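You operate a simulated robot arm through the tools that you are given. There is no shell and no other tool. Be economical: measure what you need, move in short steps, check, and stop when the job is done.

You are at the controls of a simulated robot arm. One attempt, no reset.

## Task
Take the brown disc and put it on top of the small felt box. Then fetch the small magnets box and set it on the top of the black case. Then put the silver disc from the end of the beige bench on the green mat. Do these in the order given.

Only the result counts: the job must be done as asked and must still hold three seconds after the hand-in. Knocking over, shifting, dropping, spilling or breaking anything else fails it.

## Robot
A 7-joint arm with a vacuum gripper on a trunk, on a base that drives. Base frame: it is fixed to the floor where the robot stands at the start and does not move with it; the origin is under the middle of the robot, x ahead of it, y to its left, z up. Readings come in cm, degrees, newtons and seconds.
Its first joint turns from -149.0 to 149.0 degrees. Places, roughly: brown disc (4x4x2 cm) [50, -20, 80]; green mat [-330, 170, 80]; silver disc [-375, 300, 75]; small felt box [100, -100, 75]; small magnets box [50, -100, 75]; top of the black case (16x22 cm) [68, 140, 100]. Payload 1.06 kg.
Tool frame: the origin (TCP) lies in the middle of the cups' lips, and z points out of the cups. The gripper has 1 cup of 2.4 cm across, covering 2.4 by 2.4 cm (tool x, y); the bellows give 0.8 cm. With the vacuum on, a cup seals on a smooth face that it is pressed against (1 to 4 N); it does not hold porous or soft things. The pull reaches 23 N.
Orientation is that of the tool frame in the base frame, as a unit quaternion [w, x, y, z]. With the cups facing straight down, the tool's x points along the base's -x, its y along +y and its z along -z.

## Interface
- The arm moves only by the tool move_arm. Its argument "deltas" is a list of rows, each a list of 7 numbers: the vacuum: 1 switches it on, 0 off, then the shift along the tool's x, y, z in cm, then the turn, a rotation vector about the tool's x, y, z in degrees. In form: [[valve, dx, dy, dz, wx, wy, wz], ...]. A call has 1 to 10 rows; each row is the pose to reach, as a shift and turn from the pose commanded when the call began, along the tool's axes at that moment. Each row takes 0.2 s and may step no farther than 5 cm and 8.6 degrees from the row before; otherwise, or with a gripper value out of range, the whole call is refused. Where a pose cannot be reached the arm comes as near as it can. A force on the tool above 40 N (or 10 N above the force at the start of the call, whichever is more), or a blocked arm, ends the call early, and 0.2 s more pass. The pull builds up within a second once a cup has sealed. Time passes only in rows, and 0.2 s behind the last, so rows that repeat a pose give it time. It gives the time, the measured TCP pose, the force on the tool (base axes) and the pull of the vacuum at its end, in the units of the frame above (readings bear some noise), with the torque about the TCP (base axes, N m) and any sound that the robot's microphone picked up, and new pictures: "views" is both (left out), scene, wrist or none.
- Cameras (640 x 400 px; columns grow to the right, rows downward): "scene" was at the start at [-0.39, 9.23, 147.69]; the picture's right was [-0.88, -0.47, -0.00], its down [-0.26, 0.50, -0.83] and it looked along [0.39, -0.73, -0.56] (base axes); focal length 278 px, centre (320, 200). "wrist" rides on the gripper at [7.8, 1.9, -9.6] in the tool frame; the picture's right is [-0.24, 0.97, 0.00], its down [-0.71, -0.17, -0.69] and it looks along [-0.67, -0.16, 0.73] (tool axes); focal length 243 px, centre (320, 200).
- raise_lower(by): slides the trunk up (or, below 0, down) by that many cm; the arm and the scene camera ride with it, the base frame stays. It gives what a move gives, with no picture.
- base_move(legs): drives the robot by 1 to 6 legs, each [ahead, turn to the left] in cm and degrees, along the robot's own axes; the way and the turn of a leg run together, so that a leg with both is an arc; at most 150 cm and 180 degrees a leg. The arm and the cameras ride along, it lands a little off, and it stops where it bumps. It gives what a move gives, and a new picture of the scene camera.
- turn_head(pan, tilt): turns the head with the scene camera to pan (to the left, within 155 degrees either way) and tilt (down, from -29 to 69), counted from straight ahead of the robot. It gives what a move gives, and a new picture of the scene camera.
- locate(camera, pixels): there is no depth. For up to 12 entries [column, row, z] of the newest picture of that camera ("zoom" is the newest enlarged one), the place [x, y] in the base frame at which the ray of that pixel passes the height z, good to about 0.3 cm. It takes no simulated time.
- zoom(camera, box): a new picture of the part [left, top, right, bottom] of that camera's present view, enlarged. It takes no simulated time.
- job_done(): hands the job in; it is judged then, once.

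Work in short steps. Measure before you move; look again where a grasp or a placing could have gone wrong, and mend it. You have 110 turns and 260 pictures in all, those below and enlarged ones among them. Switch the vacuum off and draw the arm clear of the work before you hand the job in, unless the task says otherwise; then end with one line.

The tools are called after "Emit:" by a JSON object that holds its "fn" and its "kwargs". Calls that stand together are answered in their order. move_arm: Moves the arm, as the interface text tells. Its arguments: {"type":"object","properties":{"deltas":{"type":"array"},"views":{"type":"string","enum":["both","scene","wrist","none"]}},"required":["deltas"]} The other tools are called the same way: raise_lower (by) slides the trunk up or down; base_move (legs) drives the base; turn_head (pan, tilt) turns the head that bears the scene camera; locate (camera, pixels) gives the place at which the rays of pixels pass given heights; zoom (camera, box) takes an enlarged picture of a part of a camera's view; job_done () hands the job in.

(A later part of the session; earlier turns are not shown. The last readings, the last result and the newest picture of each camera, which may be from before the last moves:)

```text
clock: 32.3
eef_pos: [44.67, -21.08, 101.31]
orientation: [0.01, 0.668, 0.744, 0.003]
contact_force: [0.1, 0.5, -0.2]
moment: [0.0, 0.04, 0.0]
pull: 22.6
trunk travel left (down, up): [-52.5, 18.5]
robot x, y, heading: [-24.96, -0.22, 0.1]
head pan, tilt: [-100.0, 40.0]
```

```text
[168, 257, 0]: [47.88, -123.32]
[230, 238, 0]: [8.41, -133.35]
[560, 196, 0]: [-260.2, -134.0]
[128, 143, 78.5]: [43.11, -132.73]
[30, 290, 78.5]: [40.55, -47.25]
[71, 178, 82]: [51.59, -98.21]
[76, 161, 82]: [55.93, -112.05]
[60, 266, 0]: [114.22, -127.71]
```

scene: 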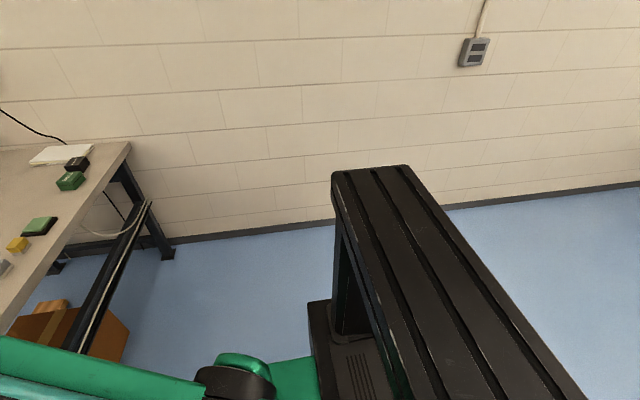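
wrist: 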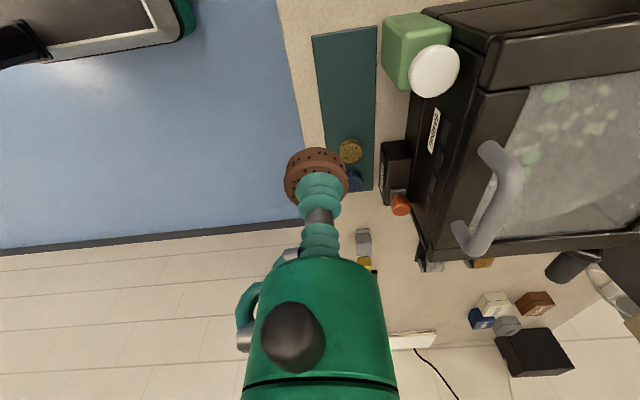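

The wall stands at y≈-134, so I must not swing the arm that way. I back off, make a reverse S-curve to y≈-70 and come in straight at heading 0.

Emit:
{"fn": "base_move", "kwargs": {"legs": [[-60, 0], [-70, 60], [-70, -60]]}}

Emit:
{"fn": "turn_head", "kwargs": {"pan": -10, "tilt": 15}}

```text
clock: 42.6
eef_pos: [-131.71, -88.23, 101.37]
orientation: [0.01, 0.666, 0.746, 0.002]
contact_force: [0.0, 0.1, -0.4]
moment: [-0.01, 0.03, -0.02]
pull: 22.7
trunk travel left (down, up): [-52.5, 18.5]
robot x, y, heading: [-201.78, -67.69, 0.8]
head pan, tilt: [-100.0, 40.0]
cut short: leg 2, 3
```

scene: 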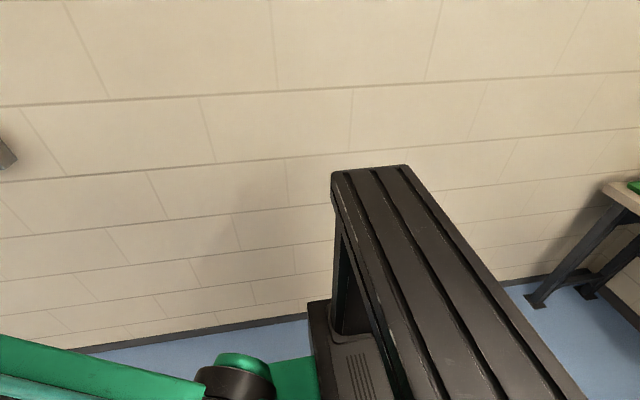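

```text
clock: 44.3
eef_pos: [-131.76, -88.32, 101.35]
orientation: [0.01, 0.666, 0.746, 0.003]
contact_force: [-0.2, -0.2, -0.6]
moment: [-0.02, 0.01, 0.01]
pull: 23.2
trunk travel left (down, up): [-52.5, 18.5]
robot x, y, heading: [-201.88, -67.35, 0.5]
head pan, tilt: [-10.0, 15.0]
```

scene: 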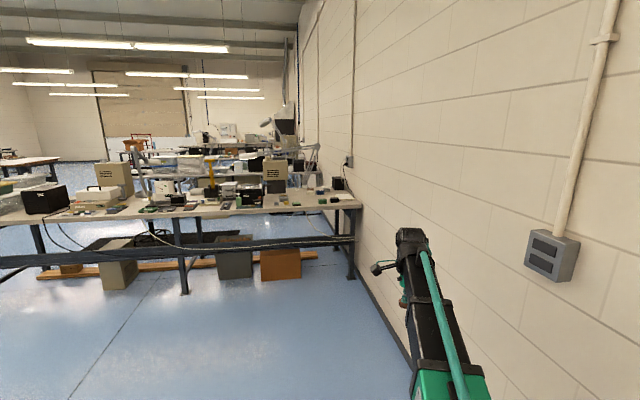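

Robot at (-202,-67.5), heading ≈0.6°. I drive straight 140 cm and re-look before going over the bench.

Emit:
{"fn": "base_move", "kwargs": {"legs": [[140, -0.8]]}}

Emit:
{"fn": "turn_head", "kwargs": {"pan": -15, "tilt": 30}}

```text
clock: 51.3
eef_pos: [8.98, -89.49, 101.34]
orientation: [0.01, 0.673, 0.739, 0.002]
contact_force: [1.0, 0.5, -0.5]
moment: [-0.02, 0.02, -0.01]
pull: 22.8
trunk travel left (down, up): [-52.5, 18.5]
robot x, y, heading: [-60.79, -67.52, -0.6]
head pan, tilt: [-10.0, 15.0]
```

scene: 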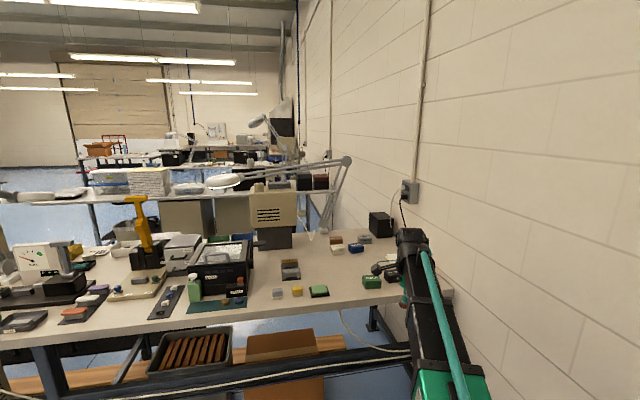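

```text
clock: 52.1
eef_pos: [8.89, -89.44, 101.31]
orientation: [0.01, 0.674, 0.739, 0.002]
contact_force: [-0.2, -0.8, -0.5]
moment: [-0.02, 0.03, 0.01]
pull: 22.7
trunk travel left (down, up): [-52.5, 18.5]
robot x, y, heading: [-60.55, -67.12, -0.5]
head pan, tilt: [-15.0, 30.0]
```

scene: 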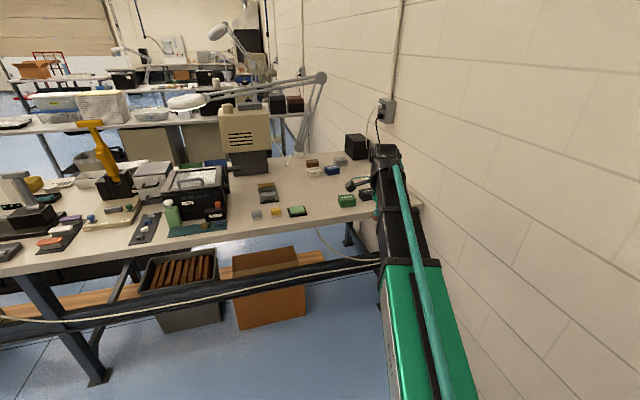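

I locate the boxes, lamp foot and tan machine from this new viewpoint: felt (340,160), lamp foot (297,158), magnets hidden by the arm.

Emit:
{"fn": "locate", "kwargs": {"camera": "scene", "pixels": [[340, 160, 78.5], [340, 160, 82], [340, 160, 84], [297, 158, 78.5], [233, 175, 78.5], [265, 168, 78.5], [327, 75, 120], [346, 200, 82], [365, 155, 78.5]]}}

Emit:
{"fn": "zoom", "kwargs": {"camera": "scene", "box": [270, 120, 430, 220]}}

```text
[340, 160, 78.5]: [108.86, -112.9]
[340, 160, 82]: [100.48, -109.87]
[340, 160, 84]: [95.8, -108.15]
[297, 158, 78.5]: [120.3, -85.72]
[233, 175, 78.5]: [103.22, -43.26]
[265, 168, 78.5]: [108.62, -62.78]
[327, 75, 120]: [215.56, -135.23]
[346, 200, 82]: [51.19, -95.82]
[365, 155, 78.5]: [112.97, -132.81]
```

```text
4.00 times, centred on (350, 170) of scene
```

zoom: 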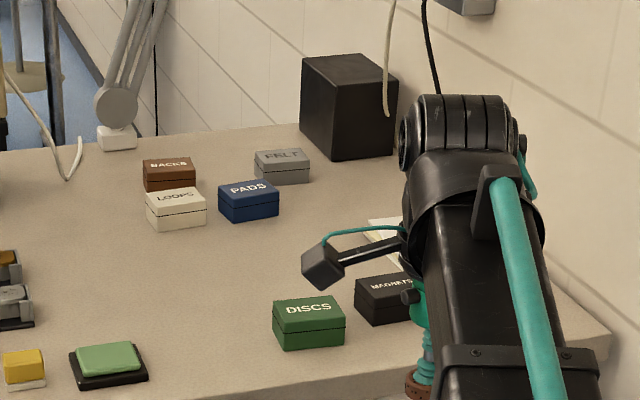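

Emit:
{"fn": "locate", "kwargs": {"camera": "scene", "pixels": [[341, 166.2, 78.5], [341, 161.8, 82], [341, 161.8, 82.5], [341, 161.8, 83], [334, 166.5, 78.5], [347.5, 165.5, 78.5], [340, 157, 82.5], [334, 158.5, 82.5], [347, 161, 82.5]]}}

```text
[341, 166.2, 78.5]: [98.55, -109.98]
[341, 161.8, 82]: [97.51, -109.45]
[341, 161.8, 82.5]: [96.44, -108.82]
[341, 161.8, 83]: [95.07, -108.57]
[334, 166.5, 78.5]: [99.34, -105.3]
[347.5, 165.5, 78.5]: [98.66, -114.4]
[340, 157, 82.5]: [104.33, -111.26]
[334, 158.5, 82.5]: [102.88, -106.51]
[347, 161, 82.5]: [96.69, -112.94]
```

Felt box centre ≈(101.5,-110), top ≈81.8. I swing the tool left to point straight ahead, away from the wall, before approaching.

Emit:
{"fn": "move_arm", "kwargs": {"deltas": [[1, 4.5, 0.4, 0, 0, 0, 0], [1, 9, 0.8, 0, 0, 0, 0], [1, 13.5, 1.2, 0, 0, 0, 0], [1, 18, 1.6, 0, 0, 0, 0], [1, 22, 2, 0, 0, 0, 0], [1, 25, 2.3, 0, 0, 0, 0]], "views": "none"}}

Emit:
{"fn": "base_move", "kwargs": {"legs": [[0, -13.5], [60, 0]]}}

```text
clock: 53.5
eef_pos: [8.84, -64.31, 101.15]
orientation: [0.01, 0.674, 0.739, 0.002]
contact_force: [-1.3, 0.3, -0.9]
moment: [0.01, 0.01, -0.03]
pull: 22.4
trunk travel left (down, up): [-52.5, 18.5]
robot x, y, heading: [-60.41, -68.15, -0.4]
head pan, tilt: [-15.0, 30.0]
```

```text
clock: 57.7
eef_pos: [66.28, -95.37, 101.07]
orientation: [0.011, 0.756, 0.655, 0.002]
contact_force: [0.1, -0.2, -0.7]
moment: [0.01, 0.02, 0.01]
pull: 23.0
trunk travel left (down, up): [-52.5, 18.5]
robot x, y, heading: [-2.13, -82.32, -13.8]
head pan, tilt: [-15.0, 30.0]
```

scene: 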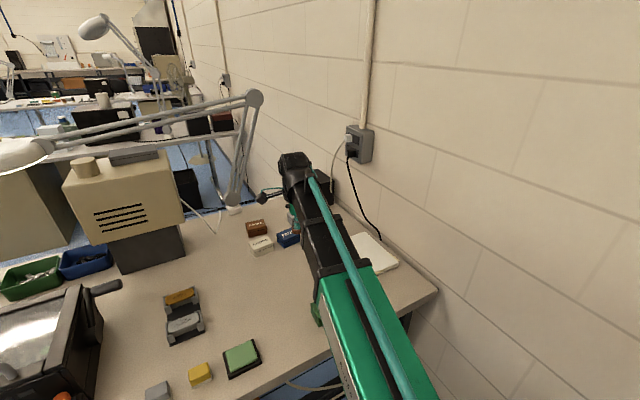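

Path is clear; I drive 14 cm further for reach.

Emit:
{"fn": "base_move", "kwargs": {"legs": [[14, 0]]}}

Emit:
{"fn": "move_arm", "kwargs": {"deltas": [[1, 0, 0, 0, 0, 0, 0]], "views": "wrist"}}

```text
clock: 59.0
eef_pos: [79.92, -98.68, 101.21]
orientation: [0.011, 0.756, 0.654, 0.001]
contact_force: [0.0, -0.6, -0.2]
moment: [0.02, -0.01, -0.01]
pull: 22.4
trunk travel left (down, up): [-52.5, 18.5]
robot x, y, heading: [11.48, -85.87, -14.1]
head pan, tilt: [-15.0, 30.0]
```

scene: 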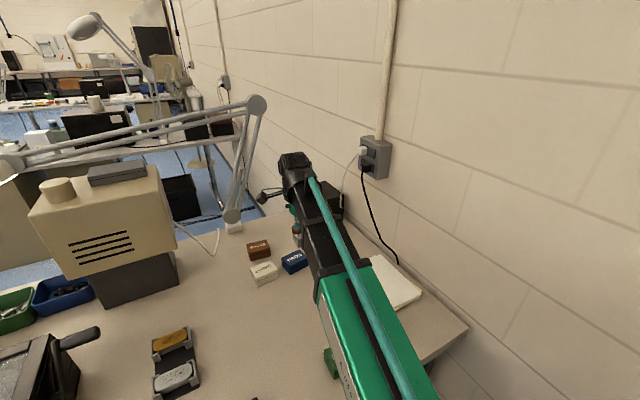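

```text
clock: 59.5
eef_pos: [79.92, -98.83, 101.14]
orientation: [0.011, 0.757, 0.654, 0.001]
contact_force: [0.0, 0.5, -1.0]
moment: [0.0, 0.03, -0.01]
pull: 22.9
trunk travel left (down, up): [-52.5, 18.5]
robot x, y, heading: [11.32, -85.48, -14.2]
head pan, tilt: [-15.0, 30.0]
```

wrist: 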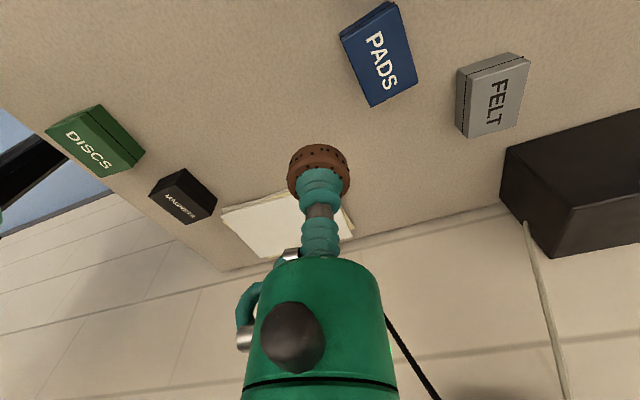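

The wrist camera now sees FELT at (497,95) and MAGNETS at (185,197). I locate their top corners.

Emit:
{"fn": "locate", "kwargs": {"camera": "wrist", "pixels": [[530, 56, 82], [518, 125, 82], [468, 137, 82], [472, 69, 82], [496, 98, 82], [188, 169, 82], [217, 202, 82], [193, 222, 82], [149, 190, 82], [186, 196, 82], [505, 150, 90]]}}

Emit:
{"fn": "zoom", "kwargs": {"camera": "wrist", "box": [440, 40, 560, 150]}}

Emit:
{"fn": "zoom", "kwargs": {"camera": "wrist", "box": [130, 150, 240, 240]}}

```text
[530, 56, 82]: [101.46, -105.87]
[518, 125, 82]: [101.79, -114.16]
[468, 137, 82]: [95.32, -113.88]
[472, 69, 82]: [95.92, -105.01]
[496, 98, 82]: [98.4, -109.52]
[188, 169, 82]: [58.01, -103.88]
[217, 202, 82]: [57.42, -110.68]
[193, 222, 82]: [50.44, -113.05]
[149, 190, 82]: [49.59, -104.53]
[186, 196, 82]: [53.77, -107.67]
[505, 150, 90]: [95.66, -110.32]
```

```text
3.64 times, centred on (500, 95) of wrist
```

zoom: 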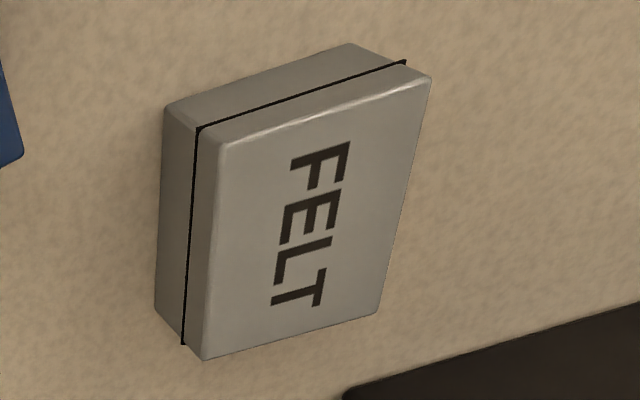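

```text
4.44 times, centred on (185, 195) of wrist
```

zoom: 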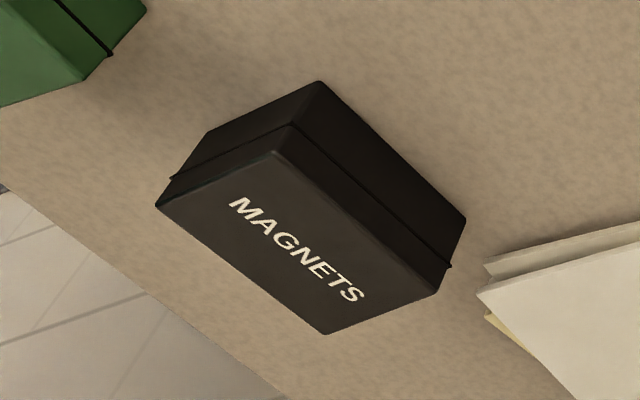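

Combining views, the FELT top is at z≈83 with centre ≈(97.7,-109.3), about 6.5×8.5 cm. I move over it, then down to z≈90.

Emit:
{"fn": "move_arm", "kwargs": {"deltas": [[1, -1.6, 3.9, 0, 0, 0, 0], [1, -3.2, 7.8, 0, 0, 0, 0], [1, -4.8, 11.7, 0, 0, 0, 0], [1, -6.4, 15.6, 0, 0, 0, 0], [1, -7.8, 19.1, 0, 0, 0, 0], [1, -7.8, 19.1, 4, 0, 0, 0], [1, -7.8, 19.1, 8, 0, 0, 0], [1, -7.8, 19.1, 11, 0, 0, 0]]}}

```text
clock: 61.2
eef_pos: [97.78, -109.46, 90.61]
orientation: [0.01, 0.756, 0.654, 0.001]
contact_force: [-0.9, 0.0, -0.2]
moment: [0.02, 0.0, 0.0]
pull: 23.5
trunk travel left (down, up): [-52.5, 18.5]
robot x, y, heading: [11.53, -85.81, -14.3]
head pan, tilt: [-15.0, 30.0]
```

scene: 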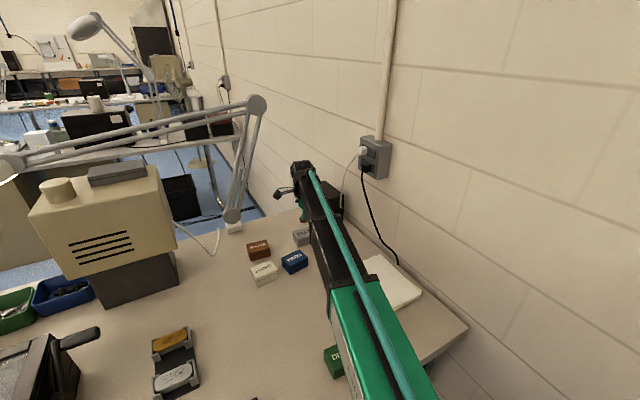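
wrist: 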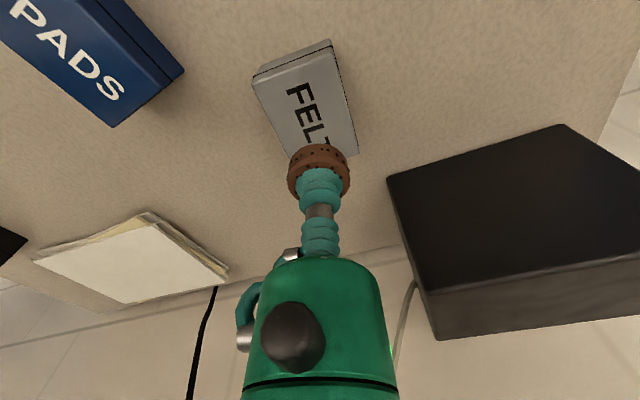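

Emit:
{"fn": "locate", "kwargs": {"camera": "wrist", "pixels": [[256, 86, 83], [334, 50, 83], [358, 152, 83], [306, 118, 83], [306, 118, 82], [306, 118, 84]]}}

```text
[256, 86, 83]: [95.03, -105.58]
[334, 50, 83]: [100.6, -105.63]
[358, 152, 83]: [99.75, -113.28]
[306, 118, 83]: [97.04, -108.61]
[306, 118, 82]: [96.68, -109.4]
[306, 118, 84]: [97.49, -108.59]
```

Box centre ≈(97.5,-109.5); the TCP is right over it. I descend carefully to touch.

Emit:
{"fn": "move_arm", "kwargs": {"deltas": [[1, 0, -0.2, 3, 0, 0, 0], [1, 0, -0.2, 4.2, 0, 0, 0], [1, 0, -0.2, 4.7, 0, 0, 0], [1, 0, -0.2, 5, 0, 0, 0]], "views": "wrist"}}

```text
clock: 62.2
eef_pos: [97.83, -109.55, 85.57]
orientation: [0.01, 0.756, 0.654, 0.001]
contact_force: [-0.4, -0.2, 0.1]
moment: [-0.02, -0.02, -0.02]
pull: 23.0
trunk travel left (down, up): [-52.5, 18.5]
robot x, y, heading: [11.59, -85.81, -14.1]
head pan, tilt: [-15.0, 30.0]
```

wrist: 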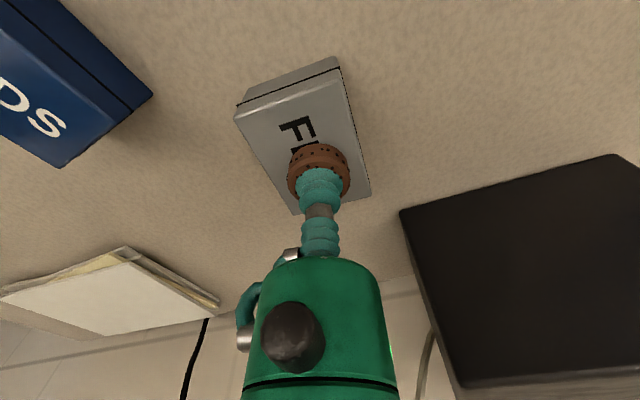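

Emit:
{"fn": "move_arm", "kwargs": {"deltas": [[1, 0, -0.2, 0.25, 0, 0, 0], [1, 0, -0.2, 0.5, 0, 0, 0], [1, 0, -0.2, 0.7, 0, 0, 0]], "views": "none"}}

```text
clock: 63.0
eef_pos: [97.54, -109.45, 85.16]
orientation: [0.011, 0.756, 0.654, 0.003]
contact_force: [4.1, -1.9, 17.8]
moment: [0.09, -0.02, 0.0]
pull: 22.9
trunk travel left (down, up): [-52.5, 18.5]
robot x, y, heading: [11.68, -85.44, -14.3]
head pan, tilt: [-15.0, 30.0]
```

Contact (18 N). I ease up slightly, release, wait, and lift straight up.

Emit:
{"fn": "move_arm", "kwargs": {"deltas": [[1, 0, 0, -0.3, 0, 0, 0], [0, 0, 0, -0.3, 0, 0, 0], [0, 0, 0, -0.3, 0, 0, 0], [0, 0, 0, -0.3, 0, 0, 0], [0, 0, 0, -0.3, 0, 0, 0], [0, 0, 0, -0.8, 0, 0, 0], [0, 0, 0, -2, 0, 0, 0], [0, 0, 0, -6, 0, 0, 0]], "views": "wrist"}}

```text
clock: 64.8
eef_pos: [97.57, -109.3, 90.92]
orientation: [0.01, 0.756, 0.654, 0.002]
contact_force: [0.0, -0.2, 0.2]
moment: [-0.03, 0.01, 0.0]
pull: 0.1
trunk travel left (down, up): [-52.5, 18.5]
robot x, y, heading: [11.46, -85.5, -14.1]
head pan, tilt: [-15.0, 30.0]
```

wrist: 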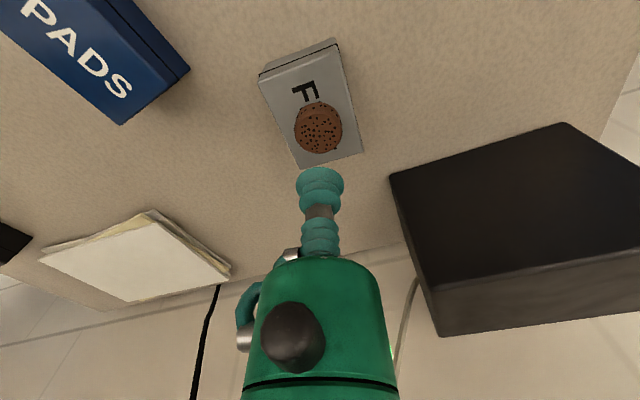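

The disc sits on the felt box. I raise and back the robot 20 cm so the magnets box falls in reach.

Emit:
{"fn": "move_arm", "kwargs": {"deltas": [[0, 0, 0, -5, 0, 0, 0], [0, 0, 0, -10, 0, 0, 0]], "views": "wrist"}}

Emit:
{"fn": "base_move", "kwargs": {"legs": [[-20, 0]]}}

Emit:
{"fn": "zoom", "kwargs": {"camera": "scene", "box": [240, 130, 440, 255]}}

```text
clock: 65.5
eef_pos: [97.22, -109.14, 100.92]
orientation: [0.01, 0.756, 0.654, 0.002]
contact_force: [-0.1, 0.1, 0.4]
moment: [-0.01, -0.02, -0.02]
pull: 0.1
trunk travel left (down, up): [-52.5, 18.5]
robot x, y, heading: [11.16, -85.63, -14.2]
head pan, tilt: [-15.0, 30.0]
```

wrist: 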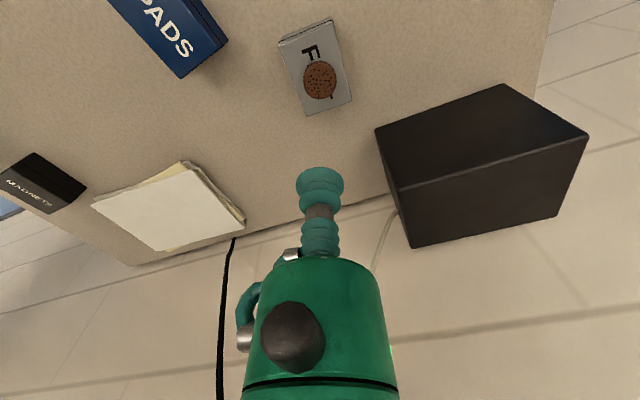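

```text
clock: 67.0
eef_pos: [77.87, -104.39, 100.91]
orientation: [0.011, 0.757, 0.654, 0.001]
contact_force: [0.3, -0.3, 0.2]
moment: [0.04, 0.04, 0.02]
pull: 0.1
trunk travel left (down, up): [-52.5, 18.5]
robot x, y, heading: [-7.96, -80.45, -14.3]
head pan, tilt: [-15.0, 30.0]
```

scene: 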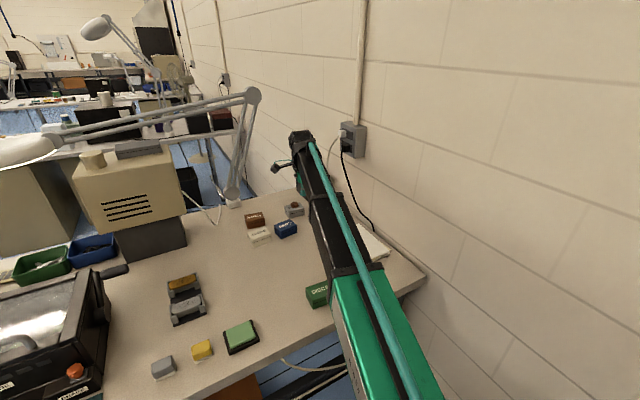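

```text
3.20 times, centred on (340, 192) of scene
```

zoom: 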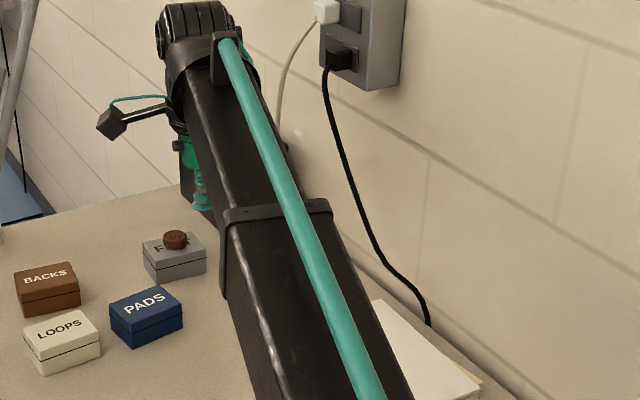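

Disc on FELT confirmed. I draw the tool back over toward the magnets box.

Emit:
{"fn": "move_arm", "kwargs": {"deltas": [[0, -0.6, -4.5, 0, 0, 0, 0], [0, -1.2, -9, 0, 0, 0, 0], [0, -1.8, -13.5, 0, 0, 0, 0], [0, -2.4, -18, 0, 0, 0, 0], [0, -2.7, -21, 0, 0, 0, 0]], "views": "wrist"}}

```text
clock: 68.2
eef_pos: [56.69, -104.05, 100.57]
orientation: [0.011, 0.757, 0.654, 0.001]
contact_force: [0.1, -0.1, 1.1]
moment: [0.01, -0.01, 0.02]
pull: 0.0
trunk travel left (down, up): [-52.5, 18.5]
robot x, y, heading: [-7.84, -80.68, -14.1]
head pan, tilt: [-15.0, 30.0]
```

wrist: 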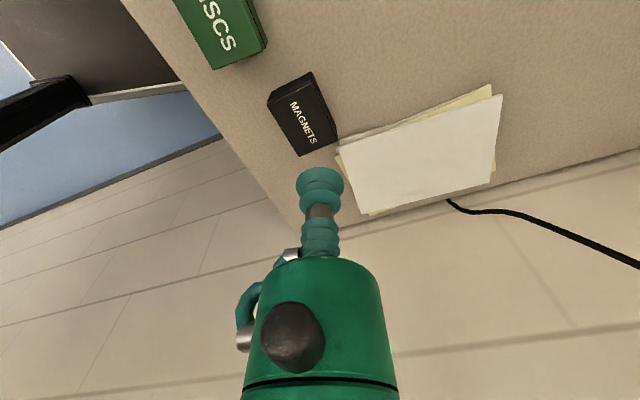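

Emit:
{"fn": "zoom", "kwargs": {"camera": "wrist", "box": [250, 60, 360, 170]}}

Emit:
{"fn": "locate", "kwargs": {"camera": "wrist", "pixels": [[267, 99, 83], [310, 75, 83], [338, 138, 83], [299, 156, 83], [304, 118, 83], [304, 118, 82], [304, 118, 84]]}}

```text
3.64 times, centred on (305, 115) of wrist
```

zoom: 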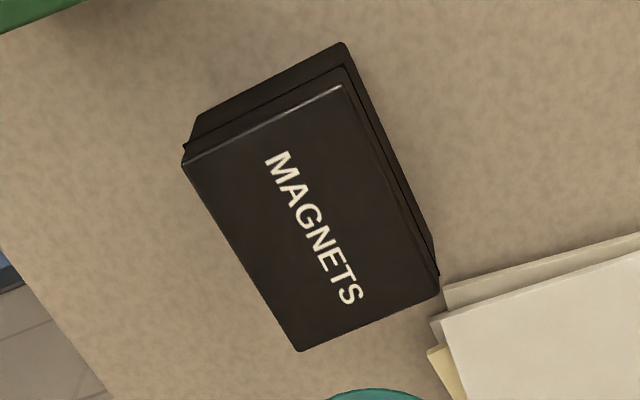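

```text
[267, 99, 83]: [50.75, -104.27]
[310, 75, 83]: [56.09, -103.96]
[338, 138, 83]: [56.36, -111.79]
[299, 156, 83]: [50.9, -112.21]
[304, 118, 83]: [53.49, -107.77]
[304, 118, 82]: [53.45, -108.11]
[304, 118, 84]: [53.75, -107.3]
```

The magnets top centre ≈(53.4,-108.1). I move over it and descend to z≈86.

Emit:
{"fn": "move_arm", "kwargs": {"deltas": [[0, -4, -2.2, 1, 0, 0, 0], [0, -4.5, -2.6, 5, 0, 0, 0], [0, -4.5, -2.6, 9, 0, 0, 0], [0, -4.5, -2.6, 12, 0, 0, 0], [0, -4.5, -2.6, 14, 0, 0, 0]], "views": "wrist"}}

```text
clock: 69.4
eef_pos: [53.7, -108.43, 86.58]
orientation: [0.01, 0.756, 0.654, 0.001]
contact_force: [-0.3, 0.1, -0.9]
moment: [-0.04, -0.03, 0.02]
pull: 0.1
trunk travel left (down, up): [-52.5, 18.5]
robot x, y, heading: [-7.94, -80.32, -14.2]
head pan, tilt: [-15.0, 30.0]
```

wrist: 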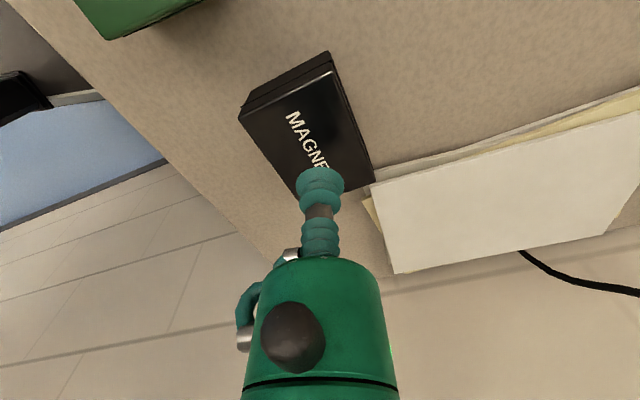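

Aligned. I switch the vacuum on and press down gently.

Emit:
{"fn": "move_arm", "kwargs": {"deltas": [[1, 0.3, -0.2, 2, 0, 0, 0], [1, 0.3, -0.3, 3, 0, 0, 0], [1, 0.3, -0.3, 3.4, 0, 0, 0], [1, 0.3, -0.3, 3.4, 0, 0, 0]], "views": "none"}}

```text
clock: 70.4
eef_pos: [53.43, -108.13, 83.38]
orientation: [0.011, 0.756, 0.654, 0.001]
contact_force: [7.4, -2.0, 20.1]
moment: [0.12, 0.19, -0.03]
pull: 23.3
trunk travel left (down, up): [-52.5, 18.5]
robot x, y, heading: [-7.67, -81.34, -14.1]
head pan, tilt: [-15.0, 30.0]
```

Sealed at 23 N. I lift straight up and weigh it.

Emit:
{"fn": "move_arm", "kwargs": {"deltas": [[1, 0, 0, -0.5, 0, 0, 0], [1, 0, 0, -1.5, 0, 0, 0], [1, 0, 0, -4, 0, 0, 0], [1, 0, 0, -8, 0, 0, 0], [1, 0, 0, -12.5, 0, 0, 0], [1, 0, 0, -17, 0, 0, 0], [1, 0, 0, -19, 0, 0, 0], [1, 0, 0, -19, 0, 0, 0]]}}

```text
clock: 72.2
eef_pos: [53.09, -107.64, 102.34]
orientation: [0.009, 0.757, 0.654, 0.001]
contact_force: [0.0, 0.3, -0.8]
moment: [0.01, 0.04, 0.04]
pull: 22.9
trunk travel left (down, up): [-52.5, 18.5]
robot x, y, heading: [-7.67, -80.89, -13.9]
head pan, tilt: [-15.0, 30.0]
```

scene: 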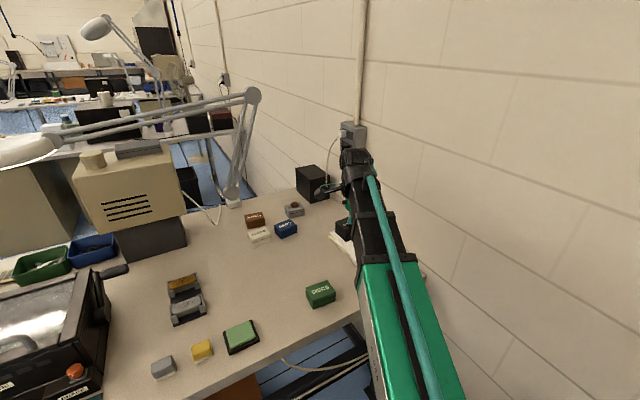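
wrist: 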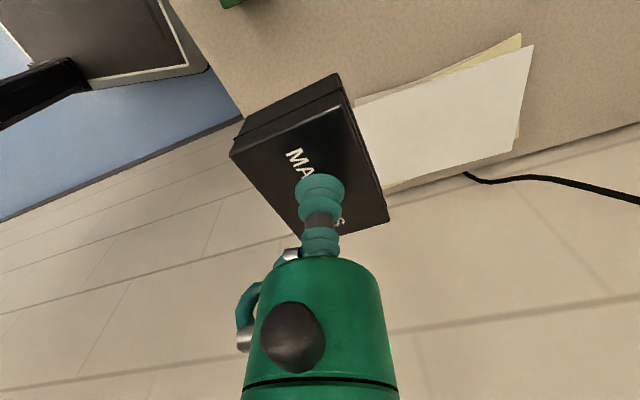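

The whole box is held. I back out, drive left along the bench (clear of it) to y≈138, and turn back to face it; then raise the trunk.

Emit:
{"fn": "base_move", "kwargs": {"legs": [[-60, 0], [0, 104], [150, 0], [53, 0], [0, -90]]}}

Emit:
{"fn": "raise_lower", "kwargs": {"by": 15}}

Emit:
{"fn": "turn_head", "kwargs": {"pan": 10, "tilt": 30}}

```text
clock: 93.5
eef_pos: [4.52, 124.93, 102.17]
orientation: [0.011, 0.676, 0.737, 0.002]
contact_force: [0.0, -0.2, -1.0]
moment: [-0.02, -0.02, -0.02]
pull: 22.9
trunk travel left (down, up): [-52.5, 18.5]
robot x, y, heading: [-61.36, 137.04, -1.0]
head pan, tilt: [-15.0, 30.0]
```

scene: 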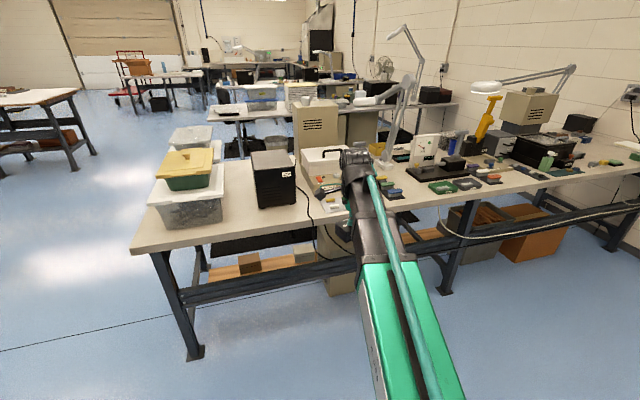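

```text
clock: 95.2
eef_pos: [4.27, 124.8, 117.27]
orientation: [0.011, 0.676, 0.737, 0.002]
contact_force: [0.5, -0.5, -0.4]
moment: [-0.01, -0.01, -0.01]
pull: 23.1
trunk travel left (down, up): [-67.5, 3.5]
robot x, y, heading: [-61.15, 137.07, -1.0]
head pan, tilt: [-15.0, 30.0]
```

```text
clock: 96.1
eef_pos: [4.33, 124.82, 117.21]
orientation: [0.01, 0.677, 0.736, 0.002]
contact_force: [0.8, 0.3, -0.9]
moment: [-0.02, 0.02, 0.0]
pull: 23.1
trunk travel left (down, up): [-67.5, 3.5]
robot x, y, heading: [-61.13, 137.34, -0.9]
head pan, tilt: [10.0, 30.0]
```

scene: 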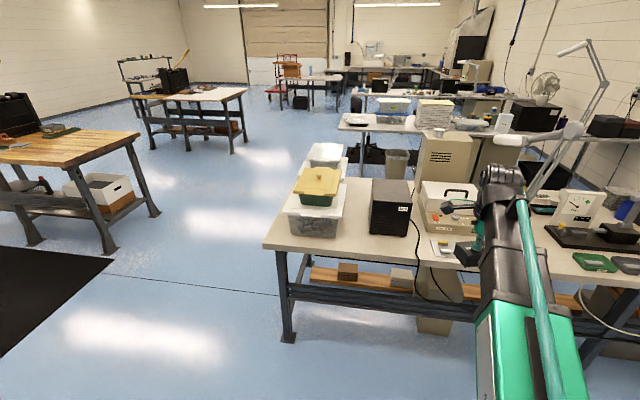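

The black case is at (390,207). I zoom in and locate its top corners.

Emit:
{"fn": "zoom", "kwargs": {"camera": "scene", "box": [350, 160, 490, 260]}}

Emit:
{"fn": "locate", "kwargs": {"camera": "scene", "pixels": [[372, 181, 100], [408, 181, 100], [412, 202, 100], [370, 201, 100], [371, 231, 78.5], [403, 236, 78.5], [390, 191, 100]]}}

```text
4.00 times, centred on (420, 210) of scene
```

zoom: 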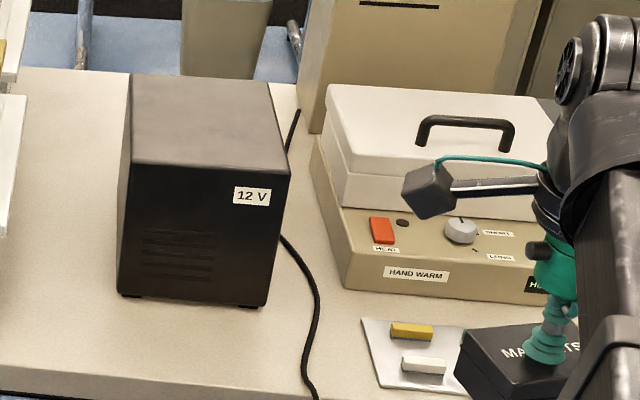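

```text
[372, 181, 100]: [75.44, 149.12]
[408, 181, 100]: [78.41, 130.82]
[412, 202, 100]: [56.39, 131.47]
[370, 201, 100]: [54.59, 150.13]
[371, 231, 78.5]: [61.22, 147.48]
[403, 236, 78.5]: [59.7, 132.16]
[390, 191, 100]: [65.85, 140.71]
```

Case top spans about x 58–80, y 132–149, z≈98–100. I move the tool left to y≈140, then drive 52 cm ahead with the box bottom at z≈112.

Emit:
{"fn": "move_arm", "kwargs": {"deltas": [[1, 4, 0.3, 0, 0, 0, 0], [1, 8, 0.7, 0, 0, 0, 0], [1, 12, 1, 0, 0, 0, 0], [1, 15, 1.25, 0, 0, 0, 0]], "views": "none"}}

Emit:
{"fn": "base_move", "kwargs": {"legs": [[52, 0]]}}

Emit:
{"fn": "move_arm", "kwargs": {"deltas": [[1, 0, 0, 0, 0, 0, 0]], "views": "wrist"}}

```text
clock: 97.1
eef_pos: [4.38, 139.93, 117.1]
orientation: [0.011, 0.677, 0.736, 0.002]
contact_force: [-0.2, -1.2, -1.0]
moment: [0.0, 0.01, 0.0]
pull: 22.9
trunk travel left (down, up): [-67.5, 3.5]
robot x, y, heading: [-60.82, 136.82, -1.0]
head pan, tilt: [10.0, 30.0]
```

```text
clock: 100.1
eef_pos: [55.79, 138.53, 117.13]
orientation: [0.01, 0.678, 0.735, 0.003]
contact_force: [0.6, 0.3, -0.5]
moment: [-0.02, 0.0, -0.02]
pull: 22.8
trunk travel left (down, up): [-67.5, 3.5]
robot x, y, heading: [-9.55, 136.09, -1.2]
head pan, tilt: [10.0, 30.0]
```

scene: 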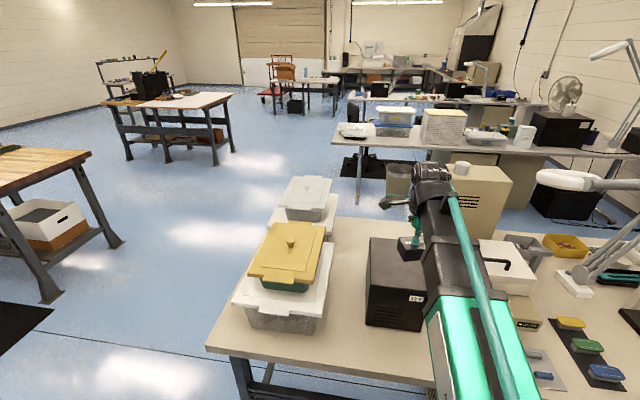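

```text
clock: 100.5
eef_pos: [55.71, 138.61, 117.13]
orientation: [0.01, 0.678, 0.735, 0.002]
contact_force: [0.4, -0.3, -0.2]
moment: [0.01, 0.03, 0.01]
pull: 23.5
trunk travel left (down, up): [-67.5, 3.5]
robot x, y, heading: [-9.8, 136.21, -1.2]
head pan, tilt: [10.0, 30.0]
```

wrist: 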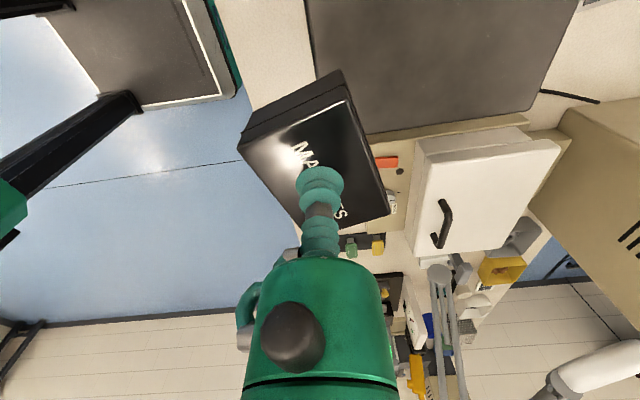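

The case top fills the upper wrist view: near corners (540,111) and left edge (310,40). I locate these.

Emit:
{"fn": "locate", "kwargs": {"camera": "wrist", "pixels": [[540, 111, 98], [540, 111, 100], [310, 40, 98], [310, 40, 100], [400, 130, 98], [400, 130, 100], [570, 20, 100]]}}

Emit:
{"fn": "locate", "kwargs": {"camera": "scene", "pixels": [[371, 238, 98], [371, 238, 100], [366, 282, 98], [366, 282, 100], [367, 322, 78.5]]}}

```text
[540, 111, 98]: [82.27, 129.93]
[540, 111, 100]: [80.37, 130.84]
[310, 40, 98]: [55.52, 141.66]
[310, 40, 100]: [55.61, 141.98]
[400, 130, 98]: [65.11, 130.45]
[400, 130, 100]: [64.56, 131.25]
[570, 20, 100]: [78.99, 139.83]
```

```text
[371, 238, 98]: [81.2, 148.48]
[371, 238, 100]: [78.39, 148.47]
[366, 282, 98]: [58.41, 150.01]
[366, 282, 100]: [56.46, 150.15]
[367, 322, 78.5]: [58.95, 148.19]
```

Case centre ≈(68,140.2), top ≈99.5. I move over it and lower to z≈107.

Emit:
{"fn": "move_arm", "kwargs": {"deltas": [[1, 0.2, 4.2, 0, 0, 0, 0], [1, 0.4, 8.4, 0, 0, 0, 0], [1, 0.6, 12.3, 0, 0, 0, 0], [1, 0.6, 12.3, 4, 0, 0, 0], [1, 0.6, 12.3, 8, 0, 0, 0], [1, 0.6, 12.3, 10, 0, 0, 0]]}}

```text
clock: 101.9
eef_pos: [68.08, 140.18, 107.33]
orientation: [0.01, 0.677, 0.736, 0.003]
contact_force: [-0.1, 0.0, -0.1]
moment: [0.0, -0.03, 0.02]
pull: 23.0
trunk travel left (down, up): [-67.5, 3.5]
robot x, y, heading: [-9.71, 136.28, -1.2]
head pan, tilt: [10.0, 30.0]
```

scene: 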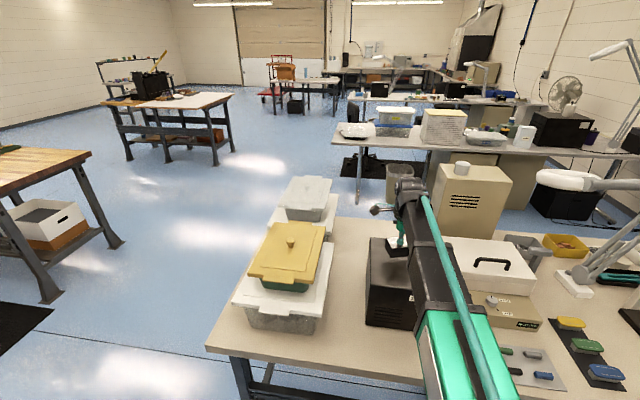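
wrist: 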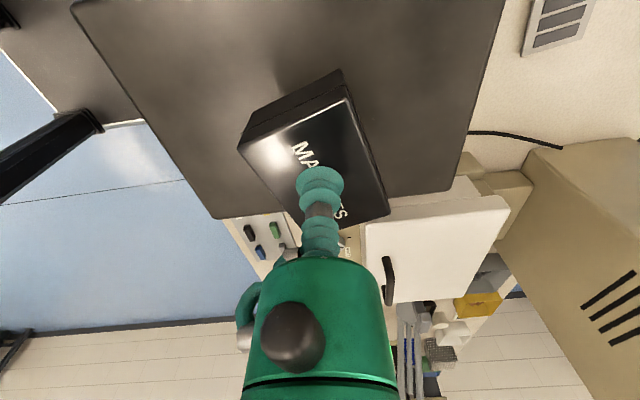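

Well inside the case top. I lower in small steps to contact.

Emit:
{"fn": "move_arm", "kwargs": {"deltas": [[1, 0, 0, 1, 0, 0, 0], [1, 0, 0, 1.7, 0, 0, 0], [1, 0, 0, 2.1, 0, 0, 0], [1, 0, 0, 2.4, 0, 0, 0], [1, 0, 0, 2.7, 0, 0, 0]], "views": "none"}}

```text
clock: 103.1
eef_pos: [68.12, 140.05, 104.68]
orientation: [0.011, 0.677, 0.736, 0.002]
contact_force: [0.2, -0.3, -1.3]
moment: [-0.01, -0.03, 0.01]
pull: 23.2
trunk travel left (down, up): [-67.5, 3.5]
robot x, y, heading: [-9.83, 136.47, -1.3]
head pan, tilt: [10.0, 30.0]
```

Emit:
{"fn": "move_arm", "kwargs": {"deltas": [[1, 0, 0, 0.3, 0, 0, 0], [1, 0, 0, 0.6, 0, 0, 0], [1, 0, 0, 0.8, 0, 0, 0]], "views": "wrist"}}

```text
clock: 103.9
eef_pos: [68.23, 140.07, 103.95]
orientation: [0.011, 0.678, 0.735, 0.003]
contact_force: [3.4, -1.1, 10.9]
moment: [0.07, 0.09, 0.02]
pull: 22.8
trunk travel left (down, up): [-67.5, 3.5]
robot x, y, heading: [-9.74, 136.1, -1.2]
head pan, tilt: [10.0, 30.0]
```

wrist: 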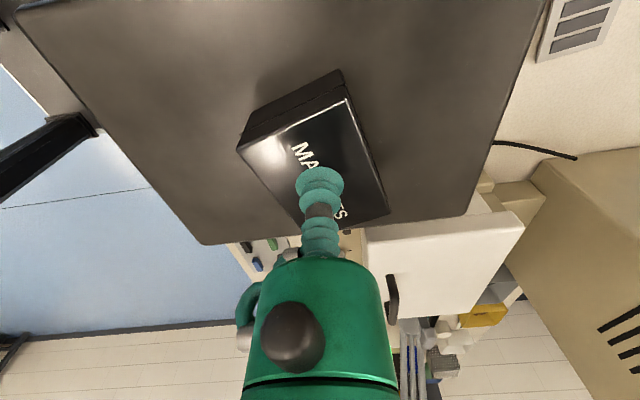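

Contact (11 N). I release, wait, and lift clear.

Emit:
{"fn": "move_arm", "kwargs": {"deltas": [[1, 0, 0, -0.2, 0, 0, 0], [0, 0, 0, -0.2, 0, 0, 0], [0, 0, 0, -0.2, 0, 0, 0], [0, 0, 0, -0.2, 0, 0, 0], [0, 0, 0, -0.2, 0, 0, 0], [0, 0, 0, -0.8, 0, 0, 0], [0, 0, 0, -2.5, 0, 0, 0], [0, 0, 0, -7, 0, 0, 0], [0, 0, 0, -11, 0, 0, 0], [0, 0, 0, -13, 0, 0, 0]], "views": "wrist"}}

```text
clock: 106.1
eef_pos: [68.0, 140.25, 116.93]
orientation: [0.01, 0.677, 0.736, 0.002]
contact_force: [-0.7, 1.0, 0.6]
moment: [-0.05, -0.01, -0.02]
pull: 0.1
trunk travel left (down, up): [-67.5, 3.5]
robot x, y, heading: [-9.92, 136.53, -1.3]
head pan, tilt: [10.0, 30.0]
```

wrist: 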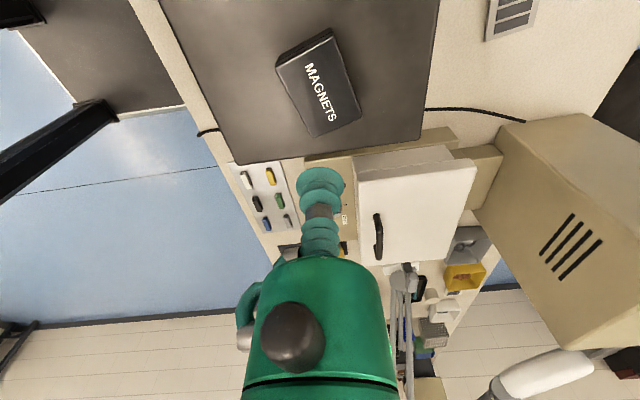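

The magnets box rests on the case. I back off 75 cm and look toward the other bench.

Emit:
{"fn": "base_move", "kwargs": {"legs": [[-75, 0]]}}

Emit:
{"fn": "turn_head", "kwargs": {"pan": 150, "tilt": 20}}

Emit:
{"fn": "turn_head", "kwargs": {"pan": 90, "tilt": 20}}

```text
clock: 110.2
eef_pos: [-6.74, 141.58, 116.95]
orientation: [0.01, 0.681, 0.733, 0.002]
contact_force: [0.1, -0.4, -0.7]
moment: [0.0, -0.01, 0.02]
pull: 0.0
trunk travel left (down, up): [-67.5, 3.5]
robot x, y, heading: [-84.49, 137.65, -1.6]
head pan, tilt: [10.0, 30.0]
```

scene: 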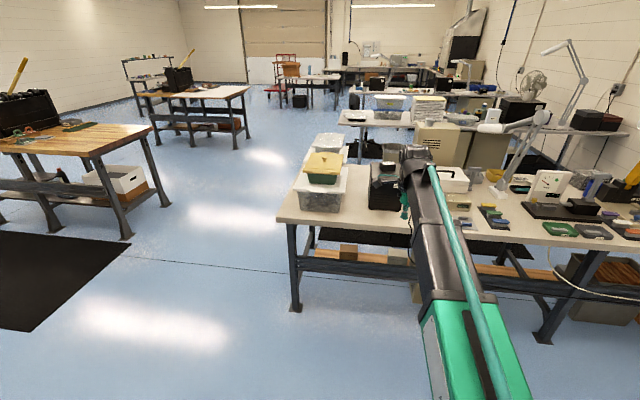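

```text
clock: 112.4
eef_pos: [-6.7, 141.39, 116.78]
orientation: [0.01, 0.681, 0.732, 0.001]
contact_force: [-0.2, 0.0, 0.8]
moment: [-0.01, -0.01, 0.02]
pull: 0.2
trunk travel left (down, up): [-67.5, 3.5]
robot x, y, heading: [-84.24, 137.64, -1.6]
head pan, tilt: [150.0, 20.0]
```

scene: 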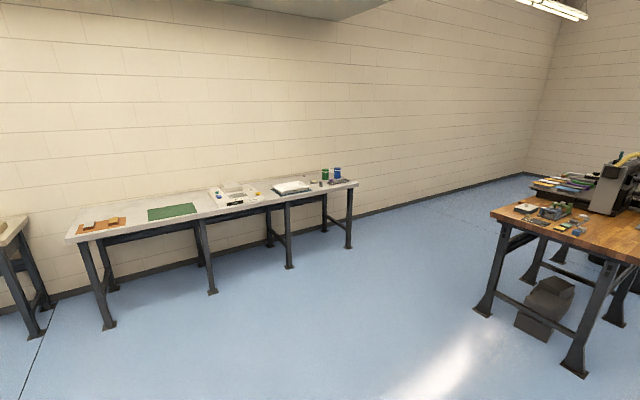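

```text
clock: 113.7
eef_pos: [-6.64, 141.58, 116.93]
orientation: [0.011, 0.681, 0.732, 0.002]
contact_force: [0.4, -0.4, -0.4]
moment: [0.02, 0.0, -0.01]
pull: 0.1
trunk travel left (down, up): [-67.5, 3.5]
robot x, y, heading: [-84.41, 137.84, -1.5]
head pan, tilt: [90.0, 20.0]
```

scene: 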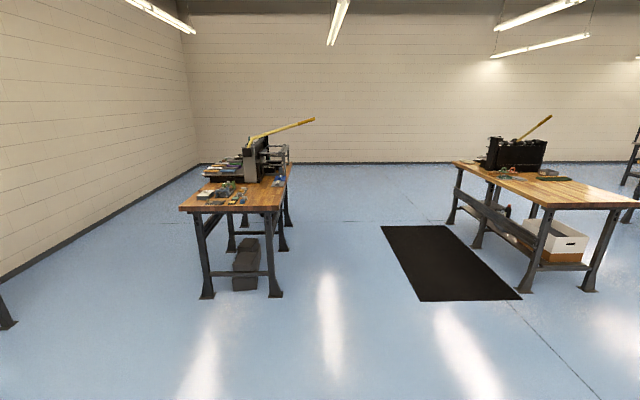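

I turn toward the far bench and drive 115 cm, then look at it.

Emit:
{"fn": "base_move", "kwargs": {"legs": [[0, 157], [115, 0]]}}

Emit:
{"fn": "turn_head", "kwargs": {"pan": -10, "tilt": 25}}

```text
clock: 125.9
eef_pos: [-259.54, 218.24, 116.77]
orientation: [0.0, -0.572, 0.82, 0.01]
contact_force: [0.2, -0.3, -0.9]
moment: [0.02, -0.03, -0.01]
pull: 0.0
trunk travel left (down, up): [-67.5, 3.5]
robot x, y, heading: [-187.12, 189.16, 153.6]
head pan, tilt: [90.0, 20.0]
```

scene: 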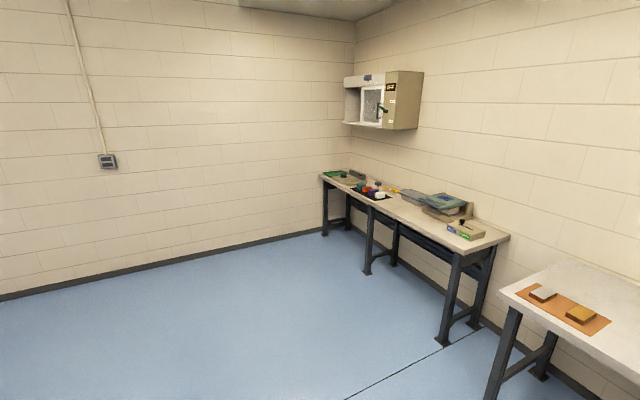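

```text
clock: 127.7
eef_pos: [-259.51, 218.08, 116.95]
orientation: [0.0, -0.571, 0.821, 0.011]
contact_force: [0.1, -0.4, -1.6]
moment: [-0.01, 0.0, -0.01]
pull: 0.0
trunk travel left (down, up): [-67.5, 3.5]
robot x, y, heading: [-187.21, 188.94, 153.7]
head pan, tilt: [-10.0, 25.0]
```

scene: 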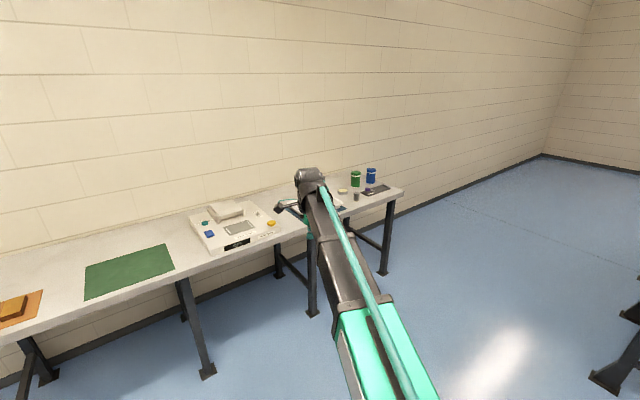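

The right end of the bench carries small items around (355–390,185). I zoom there and locate.

Emit:
{"fn": "zoom", "kwargs": {"camera": "scene", "box": [270, 155, 420, 245]}}

Emit:
{"fn": "locate", "kwargs": {"camera": "scene", "pixels": [[85, 298, 76], [175, 270, 76], [164, 245, 76], [87, 268, 76], [130, 270, 76], [402, 188, 76], [150, 285, 76], [375, 192, 76], [356, 197, 76], [310, 315, 0]]}}

```text
4.27 times, centred on (345, 200) of scene
```

zoom: 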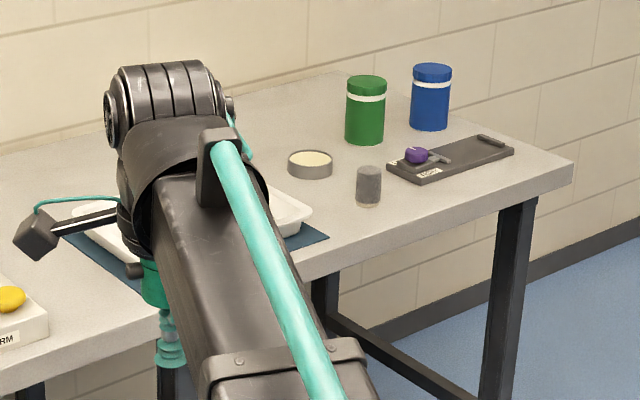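

```text
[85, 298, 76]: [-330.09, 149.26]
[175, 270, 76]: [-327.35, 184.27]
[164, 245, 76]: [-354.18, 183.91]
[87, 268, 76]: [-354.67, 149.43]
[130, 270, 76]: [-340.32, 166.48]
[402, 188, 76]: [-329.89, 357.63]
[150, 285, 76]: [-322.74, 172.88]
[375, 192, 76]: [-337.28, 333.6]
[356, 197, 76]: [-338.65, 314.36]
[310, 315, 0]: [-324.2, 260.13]
```

Emit:
{"fn": "locate", "kwargs": {"camera": "scene", "pixels": [[342.7, 193, 78], [342.7, 193, 82], [290, 208, 78], [300, 205, 78], [355, 180, 78]]}}

Emit:
{"fn": "base_move", "kwargs": {"legs": [[0, -46], [45, 0]]}}

Emit:
{"fn": "turn_head", "kwargs": {"pan": 50, "tilt": 30}}

```text
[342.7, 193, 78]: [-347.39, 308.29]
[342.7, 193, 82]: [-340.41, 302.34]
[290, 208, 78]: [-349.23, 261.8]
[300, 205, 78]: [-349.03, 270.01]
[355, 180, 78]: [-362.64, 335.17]
```

```text
clock: 132.5
eef_pos: [-230.23, 304.19, 116.73]
orientation: [0.004, -0.205, 0.979, 0.01]
contact_force: [0.0, 0.4, 0.0]
moment: [-0.02, -0.02, 0.04]
pull: 0.0
trunk travel left (down, up): [-67.5, 3.5]
robot x, y, heading: [-201.33, 231.87, 107.7]
head pan, tilt: [-10.0, 25.0]
```

scene: 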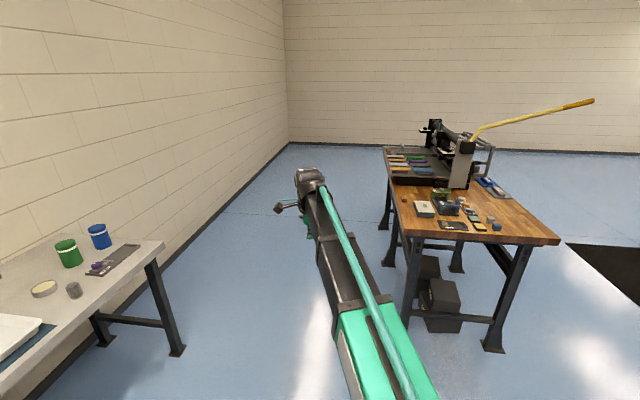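

```text
clock: 133.8
eef_pos: [-230.26, 304.05, 116.86]
orientation: [0.004, -0.204, 0.979, 0.01]
contact_force: [0.2, -0.6, 0.1]
moment: [0.02, 0.0, 0.01]
pull: 0.0
trunk travel left (down, up): [-67.5, 3.5]
robot x, y, heading: [-201.04, 231.37, 107.5]
head pan, tilt: [50.0, 30.0]
```

scene: 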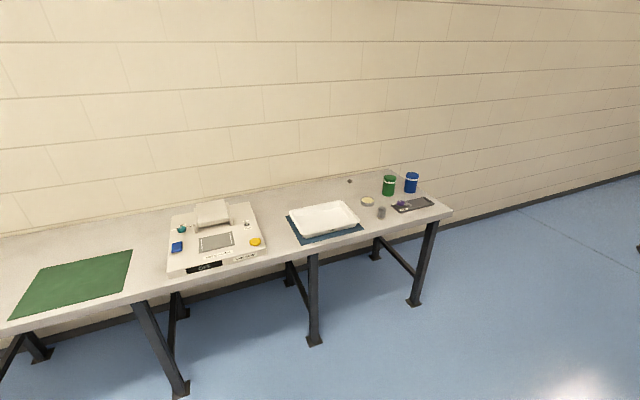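

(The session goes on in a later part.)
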